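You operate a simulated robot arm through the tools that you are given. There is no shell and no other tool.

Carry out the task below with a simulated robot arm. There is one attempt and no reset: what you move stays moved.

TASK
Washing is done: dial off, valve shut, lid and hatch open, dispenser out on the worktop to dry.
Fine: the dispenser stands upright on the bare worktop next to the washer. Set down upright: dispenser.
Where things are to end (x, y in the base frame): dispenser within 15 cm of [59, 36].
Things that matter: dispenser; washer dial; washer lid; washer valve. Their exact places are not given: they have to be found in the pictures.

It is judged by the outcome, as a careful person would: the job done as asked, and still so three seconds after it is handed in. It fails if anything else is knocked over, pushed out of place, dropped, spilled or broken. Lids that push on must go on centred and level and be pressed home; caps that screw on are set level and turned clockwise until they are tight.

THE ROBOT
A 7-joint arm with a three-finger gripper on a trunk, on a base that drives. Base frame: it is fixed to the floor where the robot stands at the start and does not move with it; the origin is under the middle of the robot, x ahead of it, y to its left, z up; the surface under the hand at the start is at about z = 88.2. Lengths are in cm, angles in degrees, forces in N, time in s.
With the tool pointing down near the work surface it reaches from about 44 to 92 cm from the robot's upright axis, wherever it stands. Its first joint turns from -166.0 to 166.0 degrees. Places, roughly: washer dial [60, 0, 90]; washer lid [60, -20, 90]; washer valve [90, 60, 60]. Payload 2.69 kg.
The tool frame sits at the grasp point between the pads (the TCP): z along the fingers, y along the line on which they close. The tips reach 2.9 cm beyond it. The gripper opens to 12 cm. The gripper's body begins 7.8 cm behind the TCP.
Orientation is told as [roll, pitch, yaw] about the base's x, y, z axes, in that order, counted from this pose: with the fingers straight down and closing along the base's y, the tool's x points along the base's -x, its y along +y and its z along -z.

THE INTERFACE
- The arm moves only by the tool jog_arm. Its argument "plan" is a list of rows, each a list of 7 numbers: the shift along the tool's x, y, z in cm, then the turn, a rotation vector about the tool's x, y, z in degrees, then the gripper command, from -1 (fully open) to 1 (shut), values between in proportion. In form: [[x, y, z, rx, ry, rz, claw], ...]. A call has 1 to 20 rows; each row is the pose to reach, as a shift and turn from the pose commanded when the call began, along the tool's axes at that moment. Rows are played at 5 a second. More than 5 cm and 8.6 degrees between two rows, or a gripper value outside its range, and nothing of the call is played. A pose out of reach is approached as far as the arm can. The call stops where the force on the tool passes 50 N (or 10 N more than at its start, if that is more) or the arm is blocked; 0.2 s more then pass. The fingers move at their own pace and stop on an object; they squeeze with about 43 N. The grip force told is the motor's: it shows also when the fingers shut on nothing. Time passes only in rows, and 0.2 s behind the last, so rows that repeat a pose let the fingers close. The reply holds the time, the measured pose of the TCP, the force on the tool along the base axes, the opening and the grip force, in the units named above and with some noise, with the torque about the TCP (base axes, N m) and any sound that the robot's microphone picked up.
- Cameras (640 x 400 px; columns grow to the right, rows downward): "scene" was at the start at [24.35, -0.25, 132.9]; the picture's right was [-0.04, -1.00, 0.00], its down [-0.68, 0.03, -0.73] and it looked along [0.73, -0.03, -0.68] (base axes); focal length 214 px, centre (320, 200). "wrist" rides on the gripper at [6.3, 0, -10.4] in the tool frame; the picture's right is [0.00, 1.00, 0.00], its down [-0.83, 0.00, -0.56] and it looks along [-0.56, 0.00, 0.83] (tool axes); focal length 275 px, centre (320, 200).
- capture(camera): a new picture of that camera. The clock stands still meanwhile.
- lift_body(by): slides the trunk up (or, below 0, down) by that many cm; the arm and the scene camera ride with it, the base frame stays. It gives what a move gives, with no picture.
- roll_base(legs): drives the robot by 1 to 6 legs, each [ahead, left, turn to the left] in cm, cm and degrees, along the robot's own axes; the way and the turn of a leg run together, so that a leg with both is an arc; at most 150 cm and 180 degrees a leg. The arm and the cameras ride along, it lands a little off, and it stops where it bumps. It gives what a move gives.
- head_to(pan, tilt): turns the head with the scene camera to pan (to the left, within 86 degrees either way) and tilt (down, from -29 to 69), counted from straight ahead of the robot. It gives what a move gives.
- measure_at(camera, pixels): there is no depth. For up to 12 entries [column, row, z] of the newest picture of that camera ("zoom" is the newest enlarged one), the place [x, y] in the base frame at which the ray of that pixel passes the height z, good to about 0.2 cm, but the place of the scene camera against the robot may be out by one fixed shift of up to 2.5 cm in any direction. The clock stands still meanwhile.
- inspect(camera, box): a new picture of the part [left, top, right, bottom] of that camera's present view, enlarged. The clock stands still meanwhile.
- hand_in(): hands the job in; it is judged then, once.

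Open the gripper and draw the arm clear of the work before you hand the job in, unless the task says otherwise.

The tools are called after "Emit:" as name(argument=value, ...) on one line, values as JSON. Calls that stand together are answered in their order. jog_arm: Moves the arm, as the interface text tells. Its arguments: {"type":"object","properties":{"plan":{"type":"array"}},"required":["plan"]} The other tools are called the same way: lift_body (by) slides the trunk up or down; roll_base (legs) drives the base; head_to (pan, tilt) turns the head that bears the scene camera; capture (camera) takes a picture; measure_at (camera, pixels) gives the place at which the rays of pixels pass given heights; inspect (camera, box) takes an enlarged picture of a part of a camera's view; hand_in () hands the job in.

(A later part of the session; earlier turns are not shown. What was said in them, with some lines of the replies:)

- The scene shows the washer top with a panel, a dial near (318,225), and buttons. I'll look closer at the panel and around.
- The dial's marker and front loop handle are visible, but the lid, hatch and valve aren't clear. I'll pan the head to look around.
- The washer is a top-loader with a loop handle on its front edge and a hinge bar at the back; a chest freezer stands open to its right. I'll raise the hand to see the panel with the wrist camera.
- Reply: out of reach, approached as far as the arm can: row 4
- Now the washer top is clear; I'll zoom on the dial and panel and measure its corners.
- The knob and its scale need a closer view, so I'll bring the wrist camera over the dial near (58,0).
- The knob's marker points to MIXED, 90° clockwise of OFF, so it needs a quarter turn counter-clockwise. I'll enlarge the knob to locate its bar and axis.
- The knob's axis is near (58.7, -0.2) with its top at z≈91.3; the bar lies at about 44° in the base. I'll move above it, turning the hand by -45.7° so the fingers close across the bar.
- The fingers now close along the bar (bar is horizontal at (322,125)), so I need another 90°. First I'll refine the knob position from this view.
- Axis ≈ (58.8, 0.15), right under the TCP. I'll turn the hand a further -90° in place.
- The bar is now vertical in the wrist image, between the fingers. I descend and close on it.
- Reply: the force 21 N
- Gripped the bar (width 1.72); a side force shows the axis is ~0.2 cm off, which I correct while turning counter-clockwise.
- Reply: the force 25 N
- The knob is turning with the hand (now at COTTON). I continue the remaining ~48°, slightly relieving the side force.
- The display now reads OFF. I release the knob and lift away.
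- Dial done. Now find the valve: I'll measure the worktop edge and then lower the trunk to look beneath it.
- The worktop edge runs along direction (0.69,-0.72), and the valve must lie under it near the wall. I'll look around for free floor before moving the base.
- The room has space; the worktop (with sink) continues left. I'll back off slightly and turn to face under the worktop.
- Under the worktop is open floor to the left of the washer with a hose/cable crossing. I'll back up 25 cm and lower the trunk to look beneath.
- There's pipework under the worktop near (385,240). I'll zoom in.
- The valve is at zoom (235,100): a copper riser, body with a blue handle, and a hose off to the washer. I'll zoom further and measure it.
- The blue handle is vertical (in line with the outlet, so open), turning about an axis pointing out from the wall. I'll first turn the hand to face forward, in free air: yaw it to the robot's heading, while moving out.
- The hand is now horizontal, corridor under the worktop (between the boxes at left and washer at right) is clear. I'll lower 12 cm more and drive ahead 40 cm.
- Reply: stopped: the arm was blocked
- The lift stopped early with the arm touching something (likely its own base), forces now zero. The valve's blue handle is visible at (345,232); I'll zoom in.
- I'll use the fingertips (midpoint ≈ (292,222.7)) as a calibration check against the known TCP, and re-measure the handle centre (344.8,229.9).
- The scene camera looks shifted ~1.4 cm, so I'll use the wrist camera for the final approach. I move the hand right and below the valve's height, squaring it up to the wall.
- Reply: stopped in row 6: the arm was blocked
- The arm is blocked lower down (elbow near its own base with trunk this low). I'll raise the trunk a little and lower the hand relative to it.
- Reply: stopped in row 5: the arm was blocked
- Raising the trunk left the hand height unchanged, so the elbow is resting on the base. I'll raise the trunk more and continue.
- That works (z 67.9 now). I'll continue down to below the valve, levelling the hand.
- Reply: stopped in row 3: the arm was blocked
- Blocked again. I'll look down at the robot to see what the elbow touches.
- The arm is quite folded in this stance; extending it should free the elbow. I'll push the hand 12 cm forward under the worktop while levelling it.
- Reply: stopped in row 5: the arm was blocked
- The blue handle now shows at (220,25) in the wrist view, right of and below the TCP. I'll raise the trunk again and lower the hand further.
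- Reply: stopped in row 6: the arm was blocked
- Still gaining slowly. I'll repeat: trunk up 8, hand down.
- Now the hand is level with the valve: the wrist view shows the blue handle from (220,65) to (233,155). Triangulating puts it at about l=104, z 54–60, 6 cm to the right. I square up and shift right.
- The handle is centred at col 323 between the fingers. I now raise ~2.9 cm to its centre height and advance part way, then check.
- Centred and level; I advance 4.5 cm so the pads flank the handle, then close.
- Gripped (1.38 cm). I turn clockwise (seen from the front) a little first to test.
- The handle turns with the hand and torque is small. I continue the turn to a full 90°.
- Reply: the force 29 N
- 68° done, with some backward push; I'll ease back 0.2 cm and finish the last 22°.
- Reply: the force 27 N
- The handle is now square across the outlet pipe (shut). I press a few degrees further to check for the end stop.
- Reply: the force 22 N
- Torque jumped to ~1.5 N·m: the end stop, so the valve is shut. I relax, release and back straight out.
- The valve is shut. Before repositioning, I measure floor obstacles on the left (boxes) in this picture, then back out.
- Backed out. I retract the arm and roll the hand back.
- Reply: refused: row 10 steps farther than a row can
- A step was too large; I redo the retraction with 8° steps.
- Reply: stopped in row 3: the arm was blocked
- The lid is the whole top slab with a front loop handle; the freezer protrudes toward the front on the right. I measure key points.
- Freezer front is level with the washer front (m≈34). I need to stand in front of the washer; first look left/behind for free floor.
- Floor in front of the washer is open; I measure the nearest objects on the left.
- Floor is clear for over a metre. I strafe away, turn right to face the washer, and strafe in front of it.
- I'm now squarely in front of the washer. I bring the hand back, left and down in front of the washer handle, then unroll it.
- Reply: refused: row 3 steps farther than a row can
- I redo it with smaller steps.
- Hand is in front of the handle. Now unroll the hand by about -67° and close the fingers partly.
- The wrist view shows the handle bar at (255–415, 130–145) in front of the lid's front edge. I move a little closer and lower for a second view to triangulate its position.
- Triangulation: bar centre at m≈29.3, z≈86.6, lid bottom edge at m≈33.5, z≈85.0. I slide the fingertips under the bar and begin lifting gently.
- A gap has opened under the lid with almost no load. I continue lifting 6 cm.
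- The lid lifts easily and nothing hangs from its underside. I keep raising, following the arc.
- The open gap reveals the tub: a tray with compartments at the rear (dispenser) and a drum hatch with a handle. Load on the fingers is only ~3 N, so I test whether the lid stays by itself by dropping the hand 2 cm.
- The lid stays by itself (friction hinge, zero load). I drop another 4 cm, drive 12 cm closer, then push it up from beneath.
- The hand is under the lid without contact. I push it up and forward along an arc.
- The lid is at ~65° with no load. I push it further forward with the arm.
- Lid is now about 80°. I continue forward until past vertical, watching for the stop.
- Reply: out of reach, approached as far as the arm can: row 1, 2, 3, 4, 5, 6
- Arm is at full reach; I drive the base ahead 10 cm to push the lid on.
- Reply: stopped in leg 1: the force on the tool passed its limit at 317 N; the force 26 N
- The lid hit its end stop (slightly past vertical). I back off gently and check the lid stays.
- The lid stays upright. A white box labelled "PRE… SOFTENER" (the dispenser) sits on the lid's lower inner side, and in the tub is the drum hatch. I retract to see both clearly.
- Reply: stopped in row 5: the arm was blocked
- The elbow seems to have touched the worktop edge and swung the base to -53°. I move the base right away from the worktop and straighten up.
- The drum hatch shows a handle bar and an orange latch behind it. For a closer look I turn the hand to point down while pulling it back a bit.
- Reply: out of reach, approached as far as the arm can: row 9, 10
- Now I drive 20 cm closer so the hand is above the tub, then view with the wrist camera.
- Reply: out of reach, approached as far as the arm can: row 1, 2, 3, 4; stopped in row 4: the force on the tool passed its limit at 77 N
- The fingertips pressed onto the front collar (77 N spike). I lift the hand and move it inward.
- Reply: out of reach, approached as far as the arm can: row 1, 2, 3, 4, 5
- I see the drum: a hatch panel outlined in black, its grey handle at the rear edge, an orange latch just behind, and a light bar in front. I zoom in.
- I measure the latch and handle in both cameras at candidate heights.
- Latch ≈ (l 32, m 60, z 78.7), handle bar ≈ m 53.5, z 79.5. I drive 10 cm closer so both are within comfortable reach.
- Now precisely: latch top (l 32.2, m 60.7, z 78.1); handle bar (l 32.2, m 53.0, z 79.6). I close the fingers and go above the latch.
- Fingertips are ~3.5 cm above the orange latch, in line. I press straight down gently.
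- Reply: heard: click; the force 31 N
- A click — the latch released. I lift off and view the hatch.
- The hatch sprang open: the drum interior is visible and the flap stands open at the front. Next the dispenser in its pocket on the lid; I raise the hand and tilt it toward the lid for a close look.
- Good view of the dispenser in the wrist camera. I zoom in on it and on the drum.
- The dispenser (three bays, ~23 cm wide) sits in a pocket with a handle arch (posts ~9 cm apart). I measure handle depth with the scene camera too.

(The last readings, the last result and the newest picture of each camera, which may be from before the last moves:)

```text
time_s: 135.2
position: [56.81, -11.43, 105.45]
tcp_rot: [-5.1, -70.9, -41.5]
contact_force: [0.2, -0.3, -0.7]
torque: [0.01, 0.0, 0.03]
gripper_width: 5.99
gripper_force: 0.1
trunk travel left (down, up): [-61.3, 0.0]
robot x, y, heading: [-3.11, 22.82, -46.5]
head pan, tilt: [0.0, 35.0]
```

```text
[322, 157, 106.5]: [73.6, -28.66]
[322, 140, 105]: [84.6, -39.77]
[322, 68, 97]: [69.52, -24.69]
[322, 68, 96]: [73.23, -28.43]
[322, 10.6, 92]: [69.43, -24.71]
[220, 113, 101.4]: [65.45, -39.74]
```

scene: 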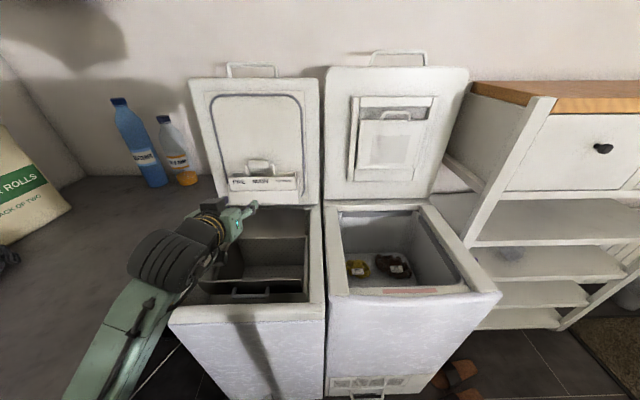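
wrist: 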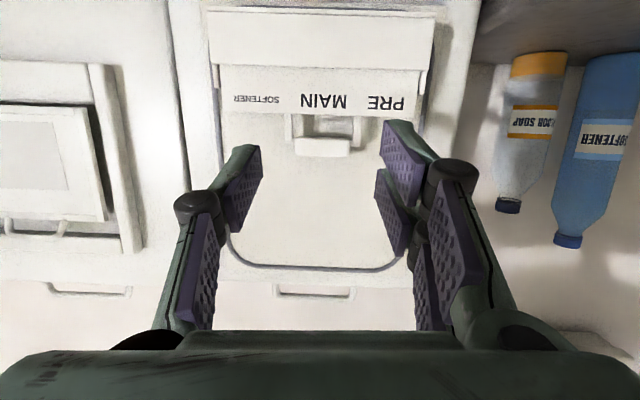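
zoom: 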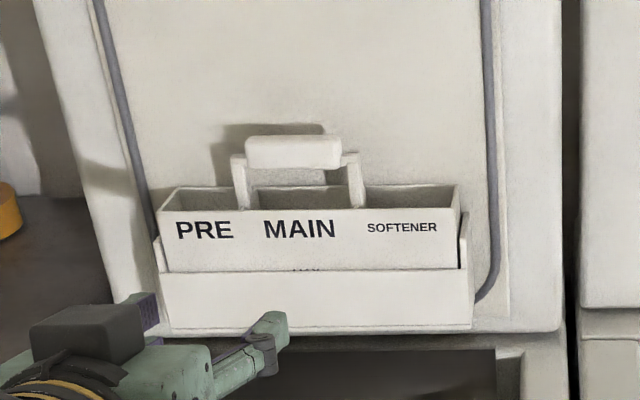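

Handle posts are at m≈71.6, z≈101–105, l≈32.7, straight ahead. I level the hand, open fully and advance to m≈62.

Emit:
jog_arm(plan=[[-0.6, 0, 3, -0.3, -5, 0.4, -0.5], [-1.2, 0, 6, -0.6, -10, 0.8, -1], [-1.8, 0, 9, -0.9, -15, 1.2, -1], [-2.3, 0, 11.5, -1.2, -19, 1.7, -1], [-2.8, 0, 13.8, -1.2, -19, 1.7, -1], [-2.8, 0, 13.8, -1.2, -19, 1.7, -1]])

Emit:
capture(camera="wrist")

Emit:
inspect(camera="scene", box=[180, 130, 330, 240])

```text
time_s: 136.6
position: [66.37, -21.72, 103.63]
tcp_rot: [49.6, -89.7, -95.2]
contact_force: [-0.8, 0.0, 0.2]
torque: [0.0, -0.03, -0.03]
gripper_width: 12.0
gripper_force: 0.0
trunk travel left (down, up): [-61.3, 0.0]
robot x, y, heading: [-3.02, 22.95, -46.5]
head pan, tilt: [0.0, 35.0]
```

```text
taken
```

wrist: 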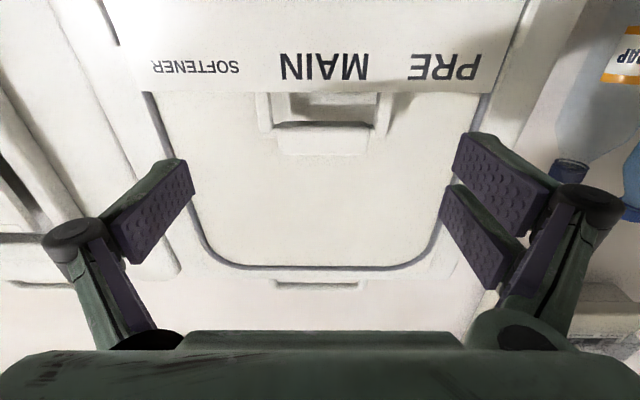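

```text
3.64 times, centred on (255, 185) of scene
```

zoom: 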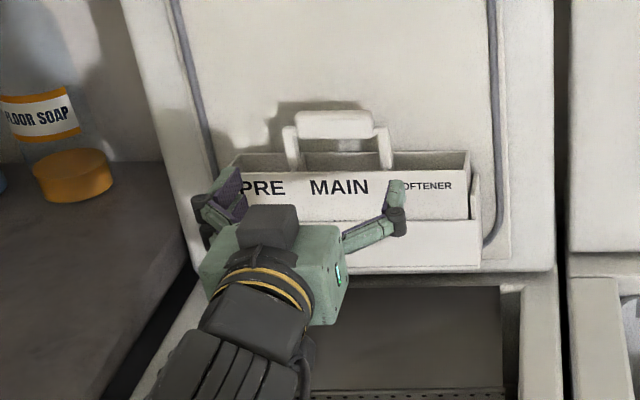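

Level and aligned: posts at cols 258–275 and 375–392 (centre 325), m≈72.4. I advance 6 cm with a 0.35 cm shift left, then check.

Emit:
jog_arm(plan=[[0.2, 0.2, 2, 0, 0, 0, -1], [0.4, 0.35, 4, 0, 0, 0, -1], [0.4, 0.35, 6, 0, 0, 0, -1], [0.4, 0.35, 6, 0, 0, 0, -1]])

Emit:
capture(camera="wrist")

Emit:
inspect(camera="scene", box=[200, 130, 310, 220])

```text
time_s: 137.6
position: [70.99, -25.8, 103.23]
tcp_rot: [47.7, -89.9, -93.3]
contact_force: [-0.2, -0.3, 0.3]
torque: [0.01, -0.01, -0.02]
gripper_width: 12.0
gripper_force: 0.0
trunk travel left (down, up): [-61.3, 0.0]
robot x, y, heading: [-2.48, 22.37, -46.6]
head pan, tilt: [0.0, 35.0]
```

```text
taken
```

wrist: 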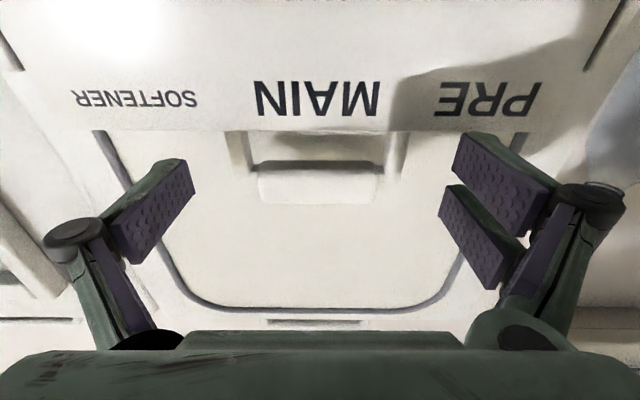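

```text
4.44 times, centred on (255, 175) of scene
```

zoom: 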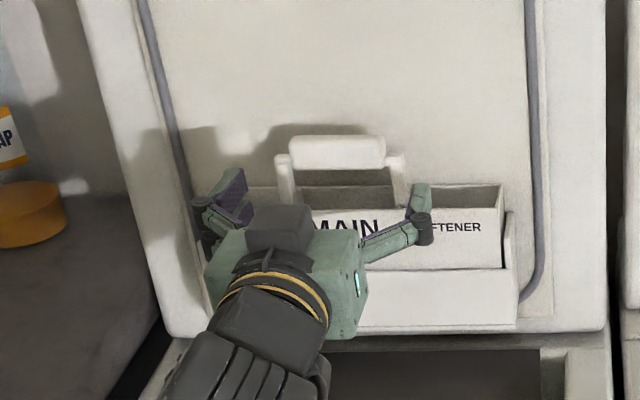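

Centered within 0.15 cm; I advance 3.3 cm more and close on the posts.

Emit:
jog_arm(plan=[[0.2, -0.1, 1.5, 0, 0, 0, -1], [0.2, -0.1, 2.6, 0, 0, 0, -1], [0.2, -0.1, 3.3, 0, 0, 0, -1], [0.2, -0.1, 3.3, 0, 0, 0, -1]])

Emit:
capture(camera="wrist")

Emit:
inspect(camera="scene", box=[200, 130, 310, 220])

```text
time_s: 138.2
position: [73.34, -26.1, 103.04]
tcp_rot: [55.7, -89.6, -99.8]
contact_force: [-9.1, 17.1, 1.8]
torque: [0.44, 0.11, 1.05]
gripper_width: 11.92
gripper_force: 0.2
trunk travel left (down, up): [-61.3, 0.0]
robot x, y, heading: [-3.22, 22.9, -46.1]
head pan, tilt: [0.0, 35.0]
stopped in row 3: the force on the tool passed its limit at 56 N (the readings are from after the stop); the commanded pose is now the measured one
```

```text
taken
```

wrist: 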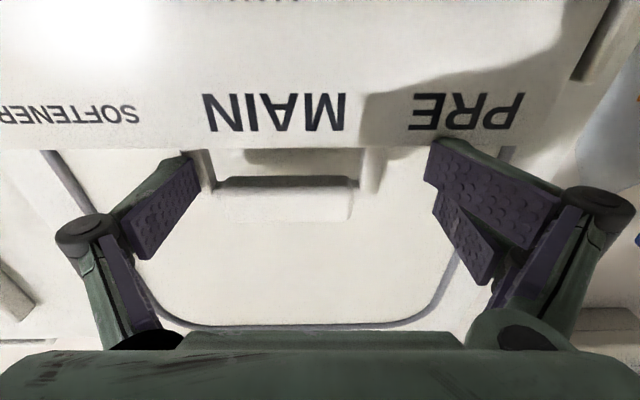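

```text
4.44 times, centred on (255, 175) of scene
```

zoom: 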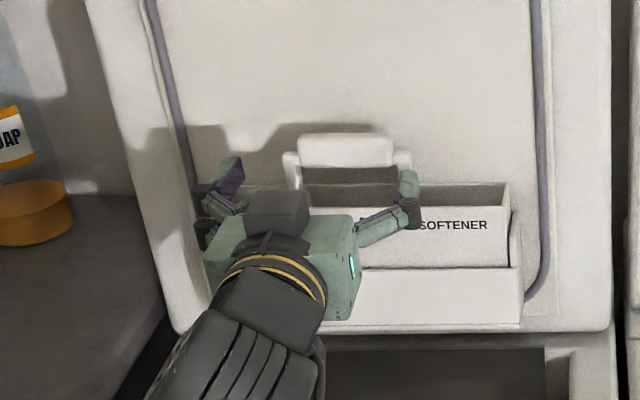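

The robot-left finger tip touched the box rim (force/torque point there) and pushed the hand aside. I back off, recentre and raise 1.4 cm.

Emit:
jog_arm(plan=[[0, 0, -1.5, 0, 0, 0, -1], [-0.7, -0.8, -3, 0.8, 0, 0, -1], [-1.4, -1.5, -3, 1.6, 0, 0, -1], [-1.4, -1.5, -3, 1.6, 0, 0, -1]])

Emit:
capture(camera="wrist")

```text
time_s: 139.2
position: [69.86, -25.49, 104.32]
tcp_rot: [30.0, -89.6, -76.0]
contact_force: [-0.7, 0.9, 0.7]
torque: [-0.03, -0.02, -0.04]
gripper_width: 11.98
gripper_force: 0.0
trunk travel left (down, up): [-61.3, 0.0]
robot x, y, heading: [-3.1, 22.28, -46.4]
head pan, tilt: [0.0, 35.0]
```

```text
taken
```

wrist: 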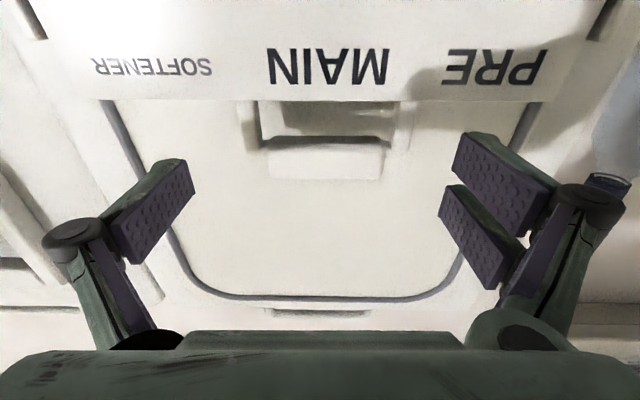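

Probably the tip met the lid face behind (tip at m≈73–74), so I'll advance less: 3.1 cm, with 0.35 cm left, then close.

Emit:
jog_arm(plan=[[0.2, 0.2, 1.2, 0, 0, 0, -1], [0.4, 0.35, 2.2, 0, 0, 0, -1], [0.4, 0.35, 3.1, 0, 0, 0, -1], [0.4, 0.35, 3.1, 0, 0, 0, -1]])

Emit:
capture(camera="wrist")

```text
time_s: 140.2
position: [72.46, -27.49, 103.96]
tcp_rot: [31.6, -89.6, -77.7]
contact_force: [-0.4, -0.1, 0.1]
torque: [-0.03, -0.03, -0.01]
gripper_width: 12.02
gripper_force: 0.1
trunk travel left (down, up): [-61.3, 0.0]
robot x, y, heading: [-2.85, 22.23, -46.3]
head pan, tilt: [0.0, 35.0]
```

```text
taken
```

wrist: 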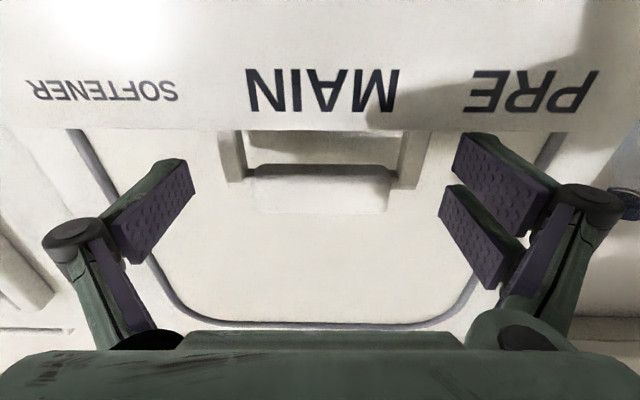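

No contact this time; posts straddled (cols 220–428). I close the gripper.

Emit:
jog_arm(plan=[[0, 0.1, 0, 0, 0, 0, -0.8], [0, 0.1, 0, 0, 0, 0, -0.6], [0, 0.1, 0, 0, 0, 0, -0.4], [0, 0.1, 0, 0, 0, 0, 0], [0, 0.1, 0, 0, 0, 0, 1], [0, 0.1, 0, 0, 0, 0, 1]])

Emit:
capture(camera="wrist")

Emit:
inspect(camera="scene", box=[200, 130, 310, 220])

```text
time_s: 141.6
position: [72.47, -27.44, 103.94]
tcp_rot: [30.0, -89.6, -76.0]
contact_force: [-2.2, 2.1, 0.5]
torque: [0.03, 0.09, -0.25]
gripper_width: 9.59
gripper_force: 43.0
trunk travel left (down, up): [-61.3, 0.0]
robot x, y, heading: [-3.11, 22.41, -46.3]
head pan, tilt: [0.0, 35.0]
```

```text
taken
```

wrist: 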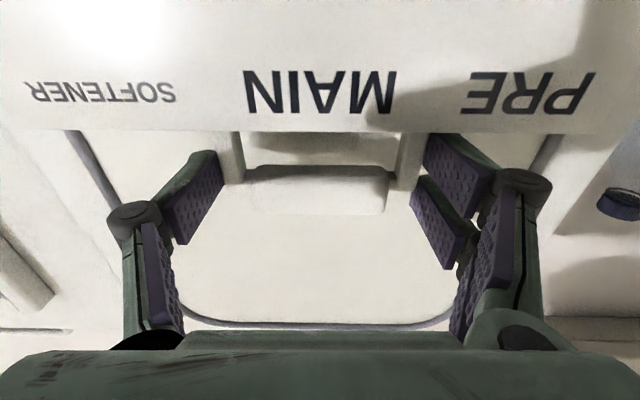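

```text
4.44 times, centred on (255, 175) of scene
```

zoom: 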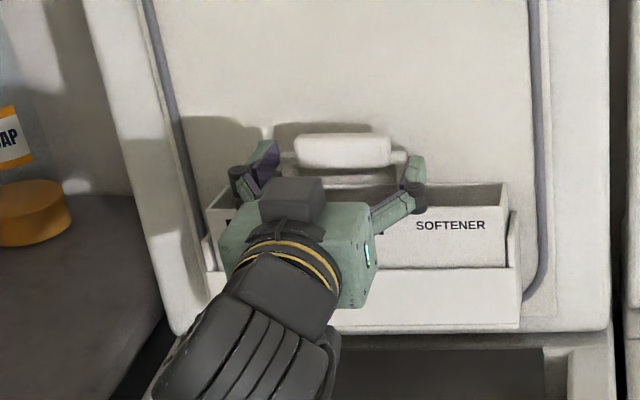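

Gripped at 9.6 cm with 43 N. I lift straight up slowly.

Emit:
jog_arm(plan=[[-1, 0, 0, 0, 0, 0, 1], [-2, 0, 0, 0, 0, 0, 1], [-3, 0, 0, 0, 0, 0, 1], [-4, 0, 0, 0, 0, 0, 1]])

Emit:
capture(camera="wrist")

Emit:
inspect(camera="scene", box=[200, 130, 310, 220])

```text
time_s: 142.6
position: [72.45, -27.44, 107.87]
tcp_rot: [27.2, -89.6, -73.4]
contact_force: [1.0, -1.8, -2.5]
torque: [-0.08, -0.12, 0.14]
gripper_width: 9.58
gripper_force: 42.9
trunk travel left (down, up): [-61.3, 0.0]
robot x, y, heading: [-2.99, 22.41, -46.2]
head pan, tilt: [0.0, 35.0]
```

```text
taken
```

wrist: 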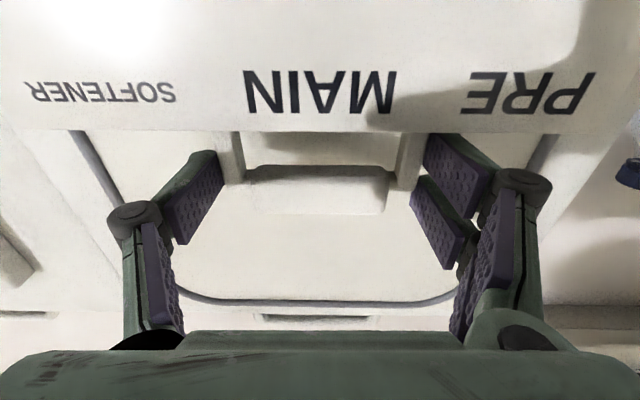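

```text
4.44 times, centred on (255, 175) of scene
```

zoom: 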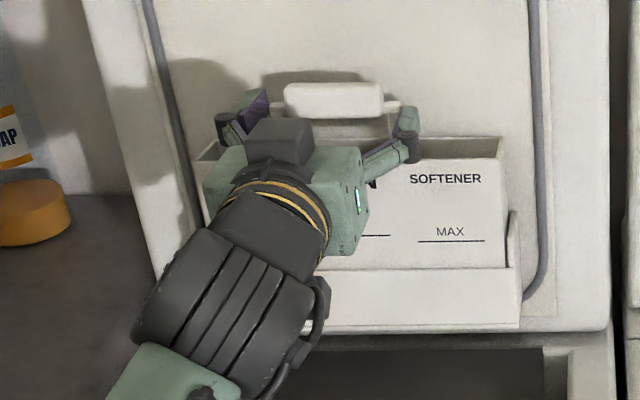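

It slides out freely with the hand. I keep lifting another 7 cm.

Emit:
jog_arm(plan=[[-1.5, 0, 0, 0, 0, 0, 1], [-3, 0, 0, 0, 0, 0, 1], [-4.5, 0, 0, 0, 0, 0, 1], [-6, 0, 0, 0, 0, 0, 1], [-7, 0, 0, 0, 0, 0, 1]])

Emit:
inspect(camera="scene", box=[180, 110, 340, 250])

```text
time_s: 143.8
position: [72.57, -27.52, 114.76]
tcp_rot: [28.0, -89.5, -73.9]
contact_force: [0.1, 0.4, -1.8]
torque: [0.01, 0.01, -0.02]
gripper_width: 9.55
gripper_force: 43.0
trunk travel left (down, up): [-61.3, 0.0]
robot x, y, heading: [-2.68, 22.04, -46.1]
head pan, tilt: [0.0, 35.0]
```

```text
2.86 times, centred on (260, 180) of scene
```

zoom: 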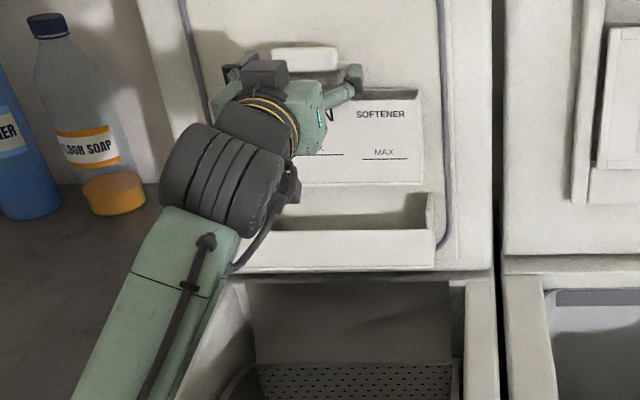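

The dispenser is clear of its pocket. I back the base away 28 cm with it held high.

Emit:
roll_base(legs=[[-28, 0, 0]])

Emit:
jog_arm(plan=[[0, -2, -3, 0, 0, 0, 1], [0, -4, -6, 0, 0, 0, 1], [0, -6, -9, 0, 0, 0, 1], [0, -8, -12, 0, 0, 0, 1], [0, -10, -15, 0, 0, 0, 1]])

Emit:
capture(camera="scene")

Emit:
capture(camera="wrist")

```text
time_s: 145.8
position: [53.49, -7.22, 114.9]
tcp_rot: [30.7, -89.6, -76.5]
contact_force: [-0.6, 0.8, -1.4]
torque: [0.07, 0.04, 0.03]
gripper_width: 9.6
gripper_force: 43.3
trunk travel left (down, up): [-61.3, 0.0]
robot x, y, heading: [-22.06, 42.79, -46.6]
head pan, tilt: [0.0, 35.0]
```

```text
time_s: 147.0
position: [35.81, -3.66, 114.91]
tcp_rot: [26.6, -89.6, -72.5]
contact_force: [-0.3, -0.6, -1.7]
torque: [0.02, 0.05, 0.02]
gripper_width: 9.55
gripper_force: 42.7
trunk travel left (down, up): [-61.3, 0.0]
robot x, y, heading: [-21.92, 42.86, -45.9]
head pan, tilt: [0.0, 35.0]
```

```text
taken
```

scene: 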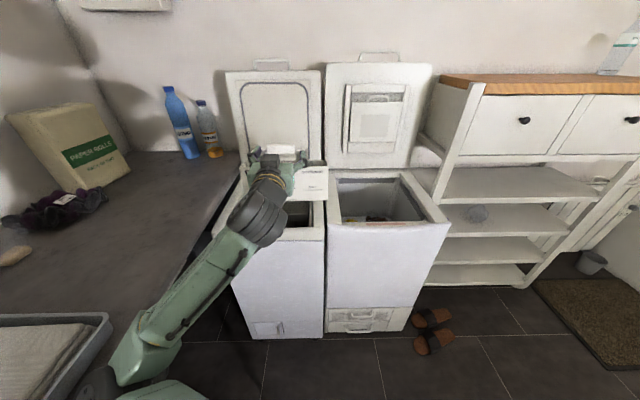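

```text
taken
```

wrist: 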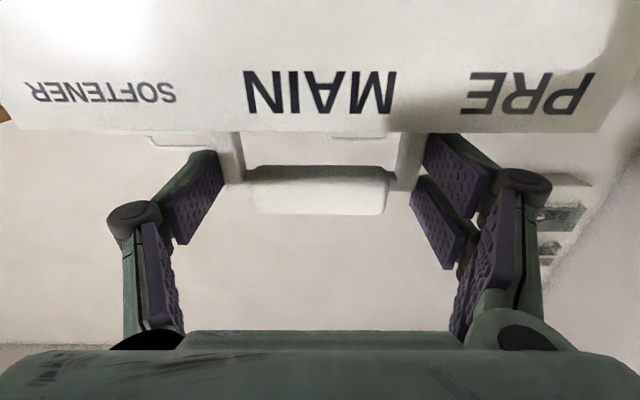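

Dispenser held level and steady. I check the elbow's clearance to the worktop before turning.

Emit:
head_to(pan=40, tilt=50)

Emit:
capture(camera="scene")

```text
time_s: 148.0
position: [35.87, -3.63, 114.79]
tcp_rot: [27.9, -89.6, -73.7]
contact_force: [0.2, 0.2, -2.0]
torque: [0.04, 0.03, -0.01]
gripper_width: 9.57
gripper_force: 42.7
trunk travel left (down, up): [-61.3, 0.0]
robot x, y, heading: [-22.3, 42.63, -46.2]
head pan, tilt: [40.0, 50.0]
```

```text
taken
```

scene: 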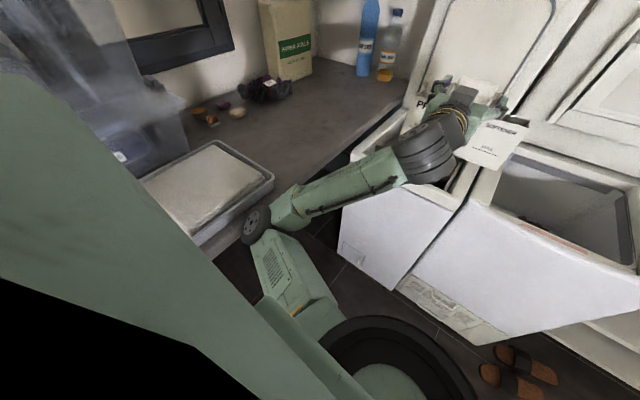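

The elbow is just off the worktop edge. I'll strafe right 20 cm first; also find where the target lies in this view.

Emit:
measure_at(camera="scene", pixels=[[272, 172, 88], [272, 178, 92], [300, 130, 88], [330, 160, 88], [237, 112, 88], [262, 95, 88], [385, 80, 88], [255, 225, 88], [320, 150, 88]])

Emit:
roll_base(legs=[[0, -20, 0]])

```text
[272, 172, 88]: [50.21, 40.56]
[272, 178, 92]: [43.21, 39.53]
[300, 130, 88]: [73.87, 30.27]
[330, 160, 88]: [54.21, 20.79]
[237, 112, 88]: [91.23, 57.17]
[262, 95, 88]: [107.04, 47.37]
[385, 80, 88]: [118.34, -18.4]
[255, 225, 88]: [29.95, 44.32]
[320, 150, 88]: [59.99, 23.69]
```

```text
time_s: 150.2
position: [21.31, -17.69, 114.76]
tcp_rot: [29.1, -89.7, -75.0]
contact_force: [0.1, 0.2, -2.3]
torque: [0.06, 0.03, 0.01]
gripper_width: 9.6
gripper_force: 43.3
trunk travel left (down, up): [-61.3, 0.0]
robot x, y, heading: [-36.94, 28.74, -46.2]
head pan, tilt: [40.0, 50.0]
```

The tray's right side is at m≈2, so bare worktop lies to its right; I'll set the dispenser near (63,32). I turn left 66° and check.

Emit:
roll_base(legs=[[0, 0, 66]])

Emit:
head_to(pan=0, tilt=45)

Emit:
capture(camera="scene")

```text
time_s: 153.6
position: [28.9, 63.09, 114.88]
tcp_rot: [26.5, -89.6, -6.1]
contact_force: [-0.5, -0.2, -1.1]
torque: [0.01, -0.01, 0.04]
gripper_width: 9.58
gripper_force: 43.2
trunk travel left (down, up): [-61.3, 0.0]
robot x, y, heading: [-37.03, 29.11, 20.0]
head pan, tilt: [40.0, 50.0]
```

```text
time_s: 154.7
position: [28.99, 63.09, 114.91]
tcp_rot: [26.4, -89.5, -5.9]
contact_force: [0.6, -0.6, -1.1]
torque: [0.02, 0.02, -0.01]
gripper_width: 9.58
gripper_force: 42.7
trunk travel left (down, up): [-61.3, 0.0]
robot x, y, heading: [-36.47, 28.36, 20.0]
head pan, tilt: [0.0, 45.0]
```

```text
taken
```

scene: 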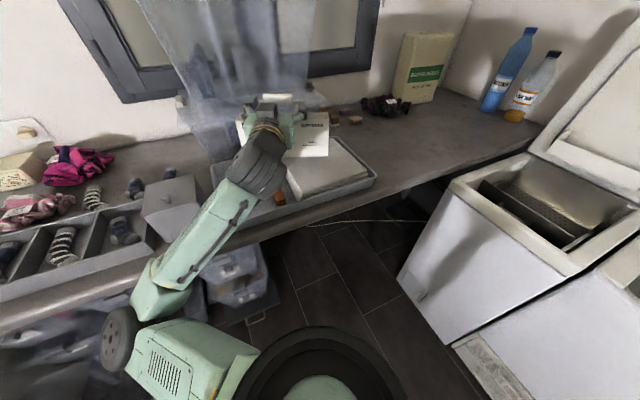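

All clear; the dispenser hovers above the tray. I strafe right 40 cm.

Emit:
roll_base(legs=[[0, -40, 0]])

Emit:
capture(camera="scene")

```text
time_s: 158.3
position: [42.59, 26.27, 114.89]
tcp_rot: [27.2, -89.7, -6.5]
contact_force: [-1.0, -0.1, -1.8]
torque: [0.0, 0.05, 0.04]
gripper_width: 9.53
gripper_force: 42.7
trunk travel left (down, up): [-61.3, 0.0]
robot x, y, heading: [-23.23, -8.34, 20.0]
head pan, tilt: [0.0, 45.0]
```

```text
taken
```

scene: 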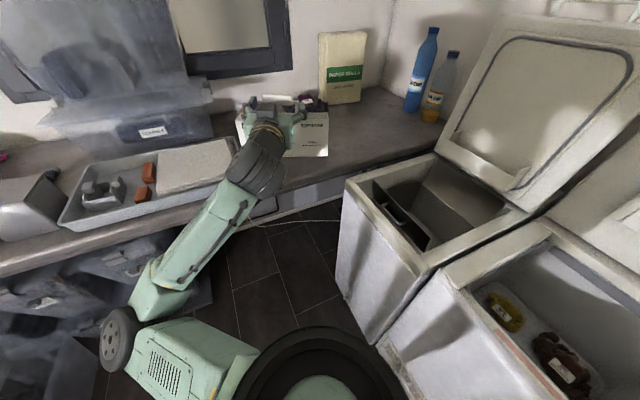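

Now drive ahead 22 cm to bring the dispenser over the bare worktop.

Emit:
roll_base(legs=[[22, -1, 0]])

Emit:
capture(camera="scene")

Emit:
inspect(camera="scene", box=[180, 60, 400, 230])

```text
time_s: 160.0
position: [63.88, 32.62, 114.7]
tcp_rot: [24.3, -89.6, -4.1]
contact_force: [1.3, -0.1, -1.6]
torque: [0.0, -0.01, 0.04]
gripper_width: 9.57
gripper_force: 42.9
trunk travel left (down, up): [-61.3, 0.0]
robot x, y, heading: [-1.74, -1.46, 19.9]
head pan, tilt: [0.0, 45.0]
```

```text
taken
```

scene: 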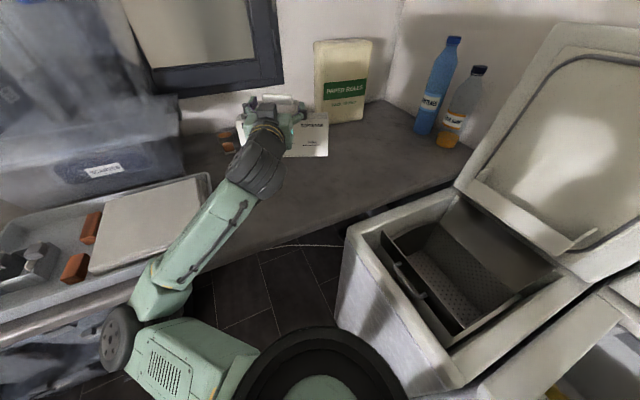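

```text
2.35 times, centred on (290, 145) of scene
```

zoom: 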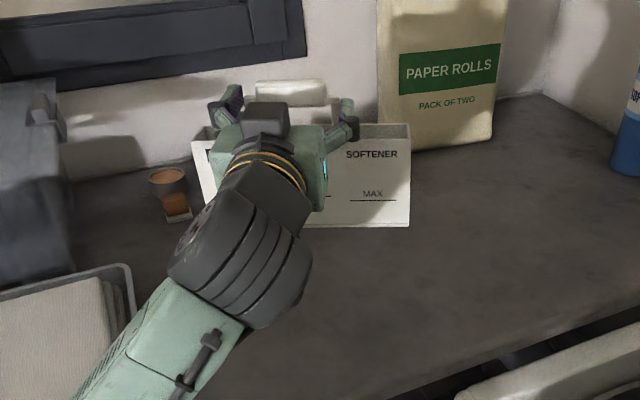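

The dispenser is over bare worktop near (65,33). I ease back 2.5 cm and lower with the trunk 11 cm.

Emit:
jog_arm(plan=[[0, 0.5, -1.2, 0, 0, 0, 1], [0, 1, -2.5, 0, 0, 0, 1], [0, 1, -2.5, 0, 0, 0, 1]])

Emit:
lift_body(by=-11)

Emit:
capture(camera="scene")

Emit:
inspect(camera="scene", box=[180, 60, 400, 230])

```text
time_s: 160.8
position: [61.09, 32.71, 114.9]
tcp_rot: [24.7, -89.6, -4.6]
contact_force: [0.6, 1.0, -1.7]
torque: [-0.01, 0.08, -0.05]
gripper_width: 9.57
gripper_force: 43.1
trunk travel left (down, up): [-61.3, 0.0]
robot x, y, heading: [-1.98, -1.85, 20.0]
head pan, tilt: [0.0, 45.0]
```

```text
time_s: 162.2
position: [61.09, 32.71, 103.89]
tcp_rot: [27.0, -89.6, -6.6]
contact_force: [1.2, 0.3, -1.2]
torque: [0.0, 0.02, 0.04]
gripper_width: 9.55
gripper_force: 42.9
trunk travel left (down, up): [-50.3, 11.0]
robot x, y, heading: [-1.62, -1.78, 20.2]
head pan, tilt: [0.0, 45.0]
```

```text
taken
```

scene: 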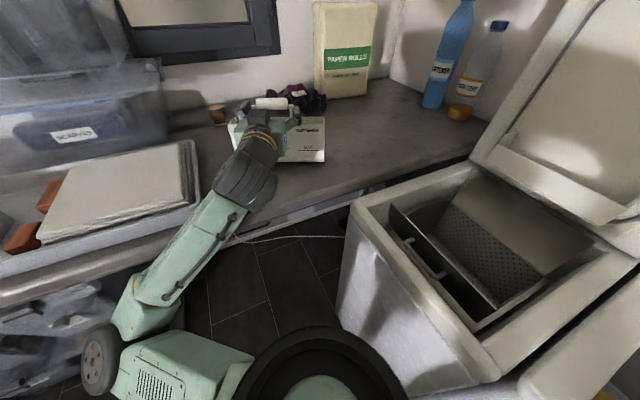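

```text
2.35 times, centred on (290, 145) of scene
```

zoom: 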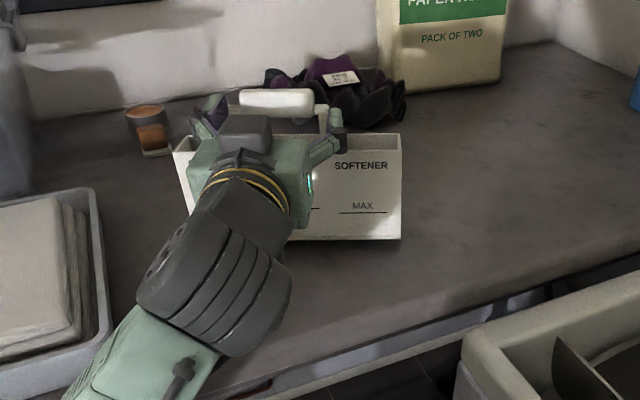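

Close to the surface now. I lower by small steps, watching the force.

Emit:
jog_arm(plan=[[0.5, 0, 0, 0, 0, 0, 1], [1, 0, 0, 0, 0, 0, 1], [1.5, 0, 0, 0, 0, 0, 1], [2, 0, 0, 0, 0, 0, 1]])

```text
time_s: 163.2
position: [60.84, 32.59, 102.4]
tcp_rot: [146.5, -89.6, -126.1]
contact_force: [-5.9, -3.2, 31.7]
torque: [-0.54, -0.93, 0.14]
gripper_width: 9.65
gripper_force: 42.7
trunk travel left (down, up): [-50.3, 11.0]
robot x, y, heading: [-1.88, -1.74, 19.9]
head pan, tilt: [0.0, 45.0]
```

Contact at z≈102.4 (32 N). I ease up 0.4 cm to unload and check it stands flat.

Emit:
jog_arm(plan=[[-0.2, 0, 0, 0, 0, 0, 1], [-0.4, 0, 0, 0, 0, 0, 1], [-0.4, 0, 0, 0, 0, 0, 1]])

Emit:
capture(camera="wrist")

Emit:
inspect(camera="scene", box=[200, 80, 360, 200])

```text
time_s: 164.0
position: [61.0, 32.61, 102.37]
tcp_rot: [52.7, -89.8, -32.4]
contact_force: [-6.3, -2.5, 21.0]
torque: [0.75, -0.01, 0.1]
gripper_width: 9.6
gripper_force: 42.7
trunk travel left (down, up): [-50.3, 11.0]
robot x, y, heading: [-2.05, -1.48, 19.9]
head pan, tilt: [0.0, 45.0]
```

```text
taken
```

wrist: 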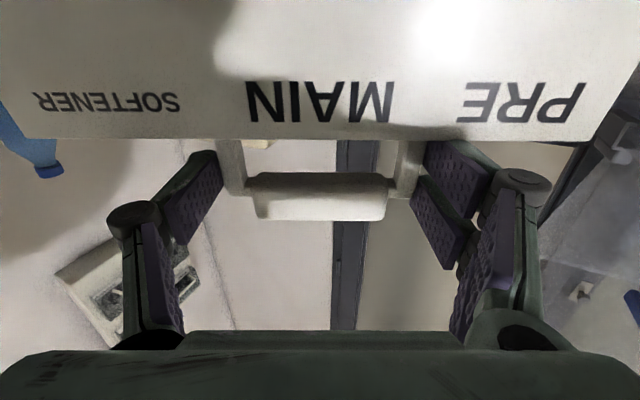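

```text
3.33 times, centred on (280, 140) of scene
```

zoom: 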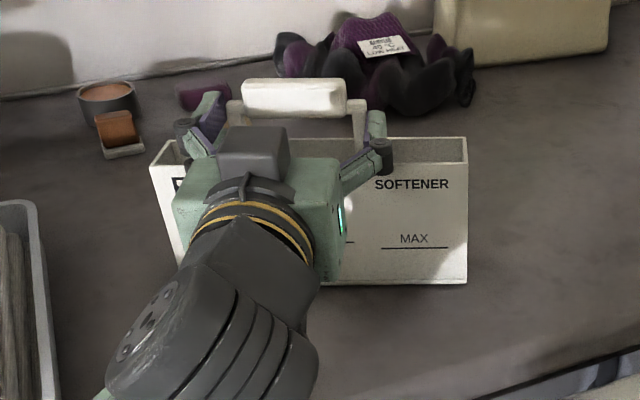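

Still 21 N down; I ease up another 0.35 cm until the load is small.

Emit:
jog_arm(plan=[[-0.2, 0, 0, 0, 0, 0, 1], [-0.35, 0, 0, 0, 0, 0, 1], [-0.35, 0, 0, 0, 0, 0, 1]])

```text
time_s: 164.8
position: [61.1, 32.75, 102.38]
tcp_rot: [10.3, -89.5, 9.8]
contact_force: [-1.8, 1.7, 4.2]
torque: [0.79, 0.24, 0.15]
gripper_width: 9.58
gripper_force: 42.9
trunk travel left (down, up): [-50.3, 11.0]
robot x, y, heading: [-2.33, -1.72, 19.9]
head pan, tilt: [0.0, 45.0]
```

Load is nearly balanced. I open the gripper slowly.

Emit:
jog_arm(plan=[[0, 0, 0, 0, 0, 0, -0.62], [0, 0, 0, 0, 0, 0, -0.7], [0, 0, 0, 0, 0, 0, -0.8], [0, 0, 0, 0, 0, 0, -1], [0, 0, 0, 0, 0, 0, -1]])

Emit:
capture(camera="wrist")

Emit:
inspect(camera="scene", box=[200, 80, 360, 200])

```text
time_s: 166.0
position: [61.17, 32.68, 102.56]
tcp_rot: [26.5, -89.4, -6.3]
contact_force: [-0.2, 1.0, 0.2]
torque: [0.02, 0.02, 0.01]
gripper_width: 11.99
gripper_force: 0.0
trunk travel left (down, up): [-50.3, 11.0]
robot x, y, heading: [-1.66, -1.71, 19.8]
head pan, tilt: [0.0, 45.0]
```

```text
taken
```

wrist: 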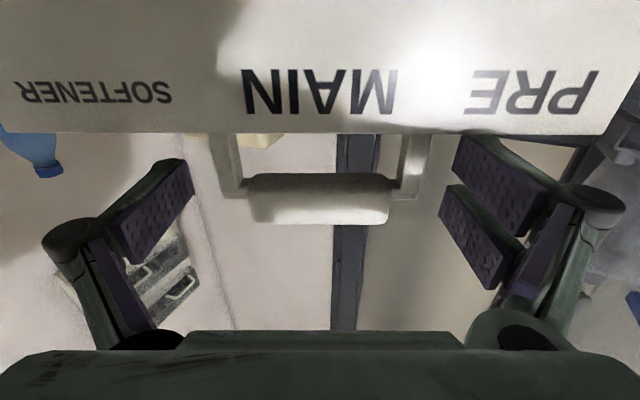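

```text
3.33 times, centred on (280, 140) of scene
```

zoom: 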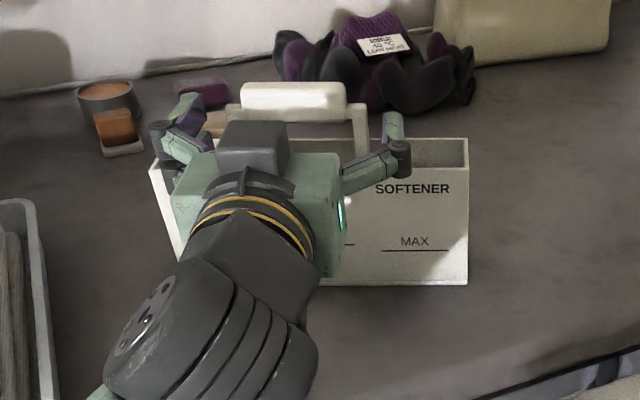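

It stands on its own. I withdraw the hand straight back.

Emit:
jog_arm(plan=[[0, 0, -1.5, 0, 0, 0, -1], [0, 0, -3, 0, 0, 0, -1], [0, 0, -5, 0, 0, 0, -1], [-1, 0, -8, 0, 0, 0, -1]])

Emit:
roll_base(legs=[[-30, 0, 0]])

Emit:
head_to(pan=0, tilt=35)

Emit:
capture(camera="scene")

```text
time_s: 167.0
position: [55.76, 33.11, 105.86]
tcp_rot: [22.3, -89.6, -2.3]
contact_force: [-0.9, -0.2, 0.7]
torque: [-0.01, -0.02, -0.05]
gripper_width: 11.98
gripper_force: 0.1
out of reach, approached as far as the arm can: row 2, 3, 4
trunk travel left (down, up): [-50.3, 11.0]
robot x, y, heading: [-1.75, -1.57, 20.0]
head pan, tilt: [0.0, 45.0]
```

```text
time_s: 169.1
position: [27.14, 23.18, 105.8]
tcp_rot: [22.9, -89.5, -2.4]
contact_force: [0.7, 0.4, 0.3]
torque: [-0.04, 0.02, 0.0]
gripper_width: 12.0
gripper_force: 0.0
trunk travel left (down, up): [-50.3, 11.0]
robot x, y, heading: [-29.96, -12.15, 20.5]
head pan, tilt: [0.0, 45.0]
```

```text
time_s: 169.8
position: [27.48, 23.01, 105.9]
tcp_rot: [21.4, -89.6, -0.9]
contact_force: [0.3, 0.1, 0.2]
torque: [-0.01, 0.02, -0.02]
gripper_width: 11.99
gripper_force: 0.1
trunk travel left (down, up): [-50.3, 11.0]
robot x, y, heading: [-30.28, -12.29, 20.0]
head pan, tilt: [0.0, 35.0]
```

```text
taken
```

scene: 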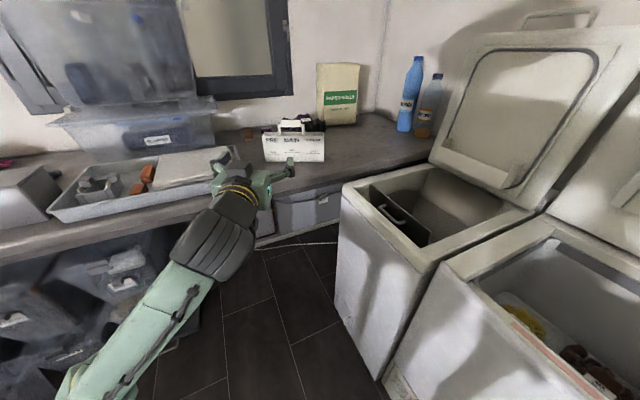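

The dispenser stands on the worktop. I zoom in to verify it, the lid, hatch and valve.

Emit:
inspect(camera="scene", box=[220, 90, 380, 190])

Emit:
measure_at(camera="scene", pixels=[[265, 160, 88], [324, 161, 88], [295, 161, 88], [205, 150, 92], [228, 160, 92]])

Emit:
inspect(camera="scene", box=[330, 20, 640, 260])

Emit:
lift_body(by=11)

Emit:
head_to(pan=-22, tilt=42)

Emit:
capture(camera="scene")

```text
4.00 times, centred on (300, 140) of scene
```

zoom: 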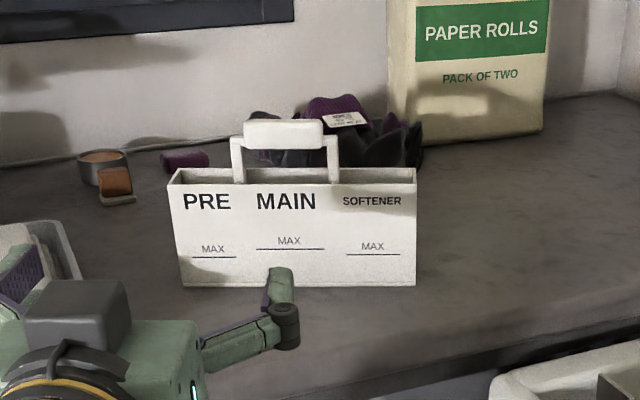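

```text
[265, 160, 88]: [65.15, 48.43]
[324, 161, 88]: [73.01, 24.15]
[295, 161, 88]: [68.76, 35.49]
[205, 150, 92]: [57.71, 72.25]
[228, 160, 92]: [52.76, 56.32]
```

```text
1.67 times, centred on (485, 140) of scene
```

zoom: 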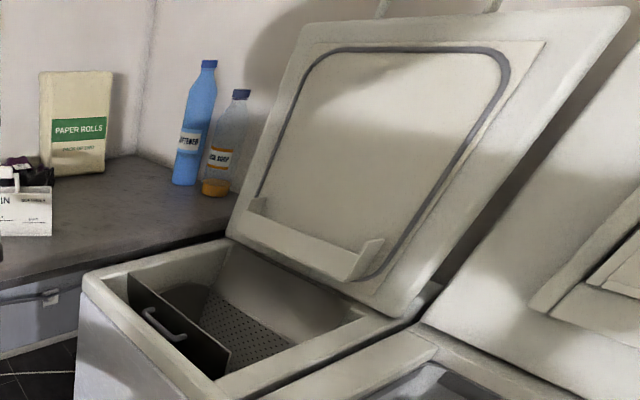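

```text
time_s: 171.2
position: [27.44, 23.11, 116.86]
tcp_rot: [21.1, -89.6, -0.6]
contact_force: [-0.2, -0.5, -0.6]
torque: [-0.03, 0.0, 0.01]
gripper_width: 12.0
gripper_force: 0.1
trunk travel left (down, up): [-61.3, 0.0]
robot x, y, heading: [-30.08, -11.96, 20.1]
head pan, tilt: [0.0, 35.0]
```

```text
time_s: 172.1
position: [27.46, 23.05, 116.89]
tcp_rot: [22.2, -89.6, -1.7]
contact_force: [-0.7, 0.4, 0.7]
torque: [-0.01, 0.01, 0.02]
gripper_width: 12.0
gripper_force: 0.0
trunk travel left (down, up): [-61.3, 0.0]
robot x, y, heading: [-30.38, -12.07, 20.2]
head pan, tilt: [-22.0, 42.0]
```

```text
taken
```

scene: 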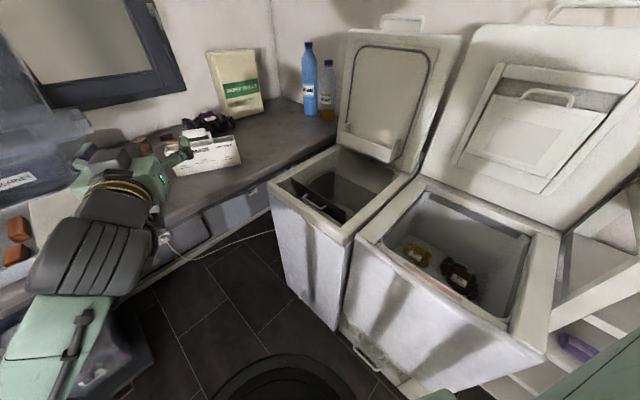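

Everything is as asked: dispenser upright on bare worktop near (63,33), lid and hatch open, valve shut, dial at OFF, arm clear and gripper open. I hand in the job.

Emit:
hand_in()

```text
The job is handed in.
```

The job is handed in, and everything you asked for is done as far as I could see and measure:

- **Dial:** turned to OFF; the display read OFF afterwards.
- **Valve:** the blue handle is turned a quarter turn clockwise until it met its end stop, so it is shut.
- **Lid:** open just past vertical and staying there on its own.
- **Hatch:** I pressed the orange latch, it clicked, and the drum hatch sprang open.
- **Dispenser:** lifted out of its pocket on the lid and standing upright on bare worktop. It sits at about (63–66, 33–34), roughly 5–8 cm from the target, next to the tray but not touching it.

There were some knocks along the way:

- **Lid pushed open:** it met its end stop hard, with a 317 N spike, as I drove forward.
- **Hand on the washer:** the fingertips pressed on the tub's front collar (77 N), and once on the lid or dispenser rim (56 N).
- **Worktop edge:** the elbow probably touched it and swung the base about 7°.

Nothing looked broken or out of place in the later pictures. I did not look again at the dial, which is on the lid's outer face, or the valve after finishing them.
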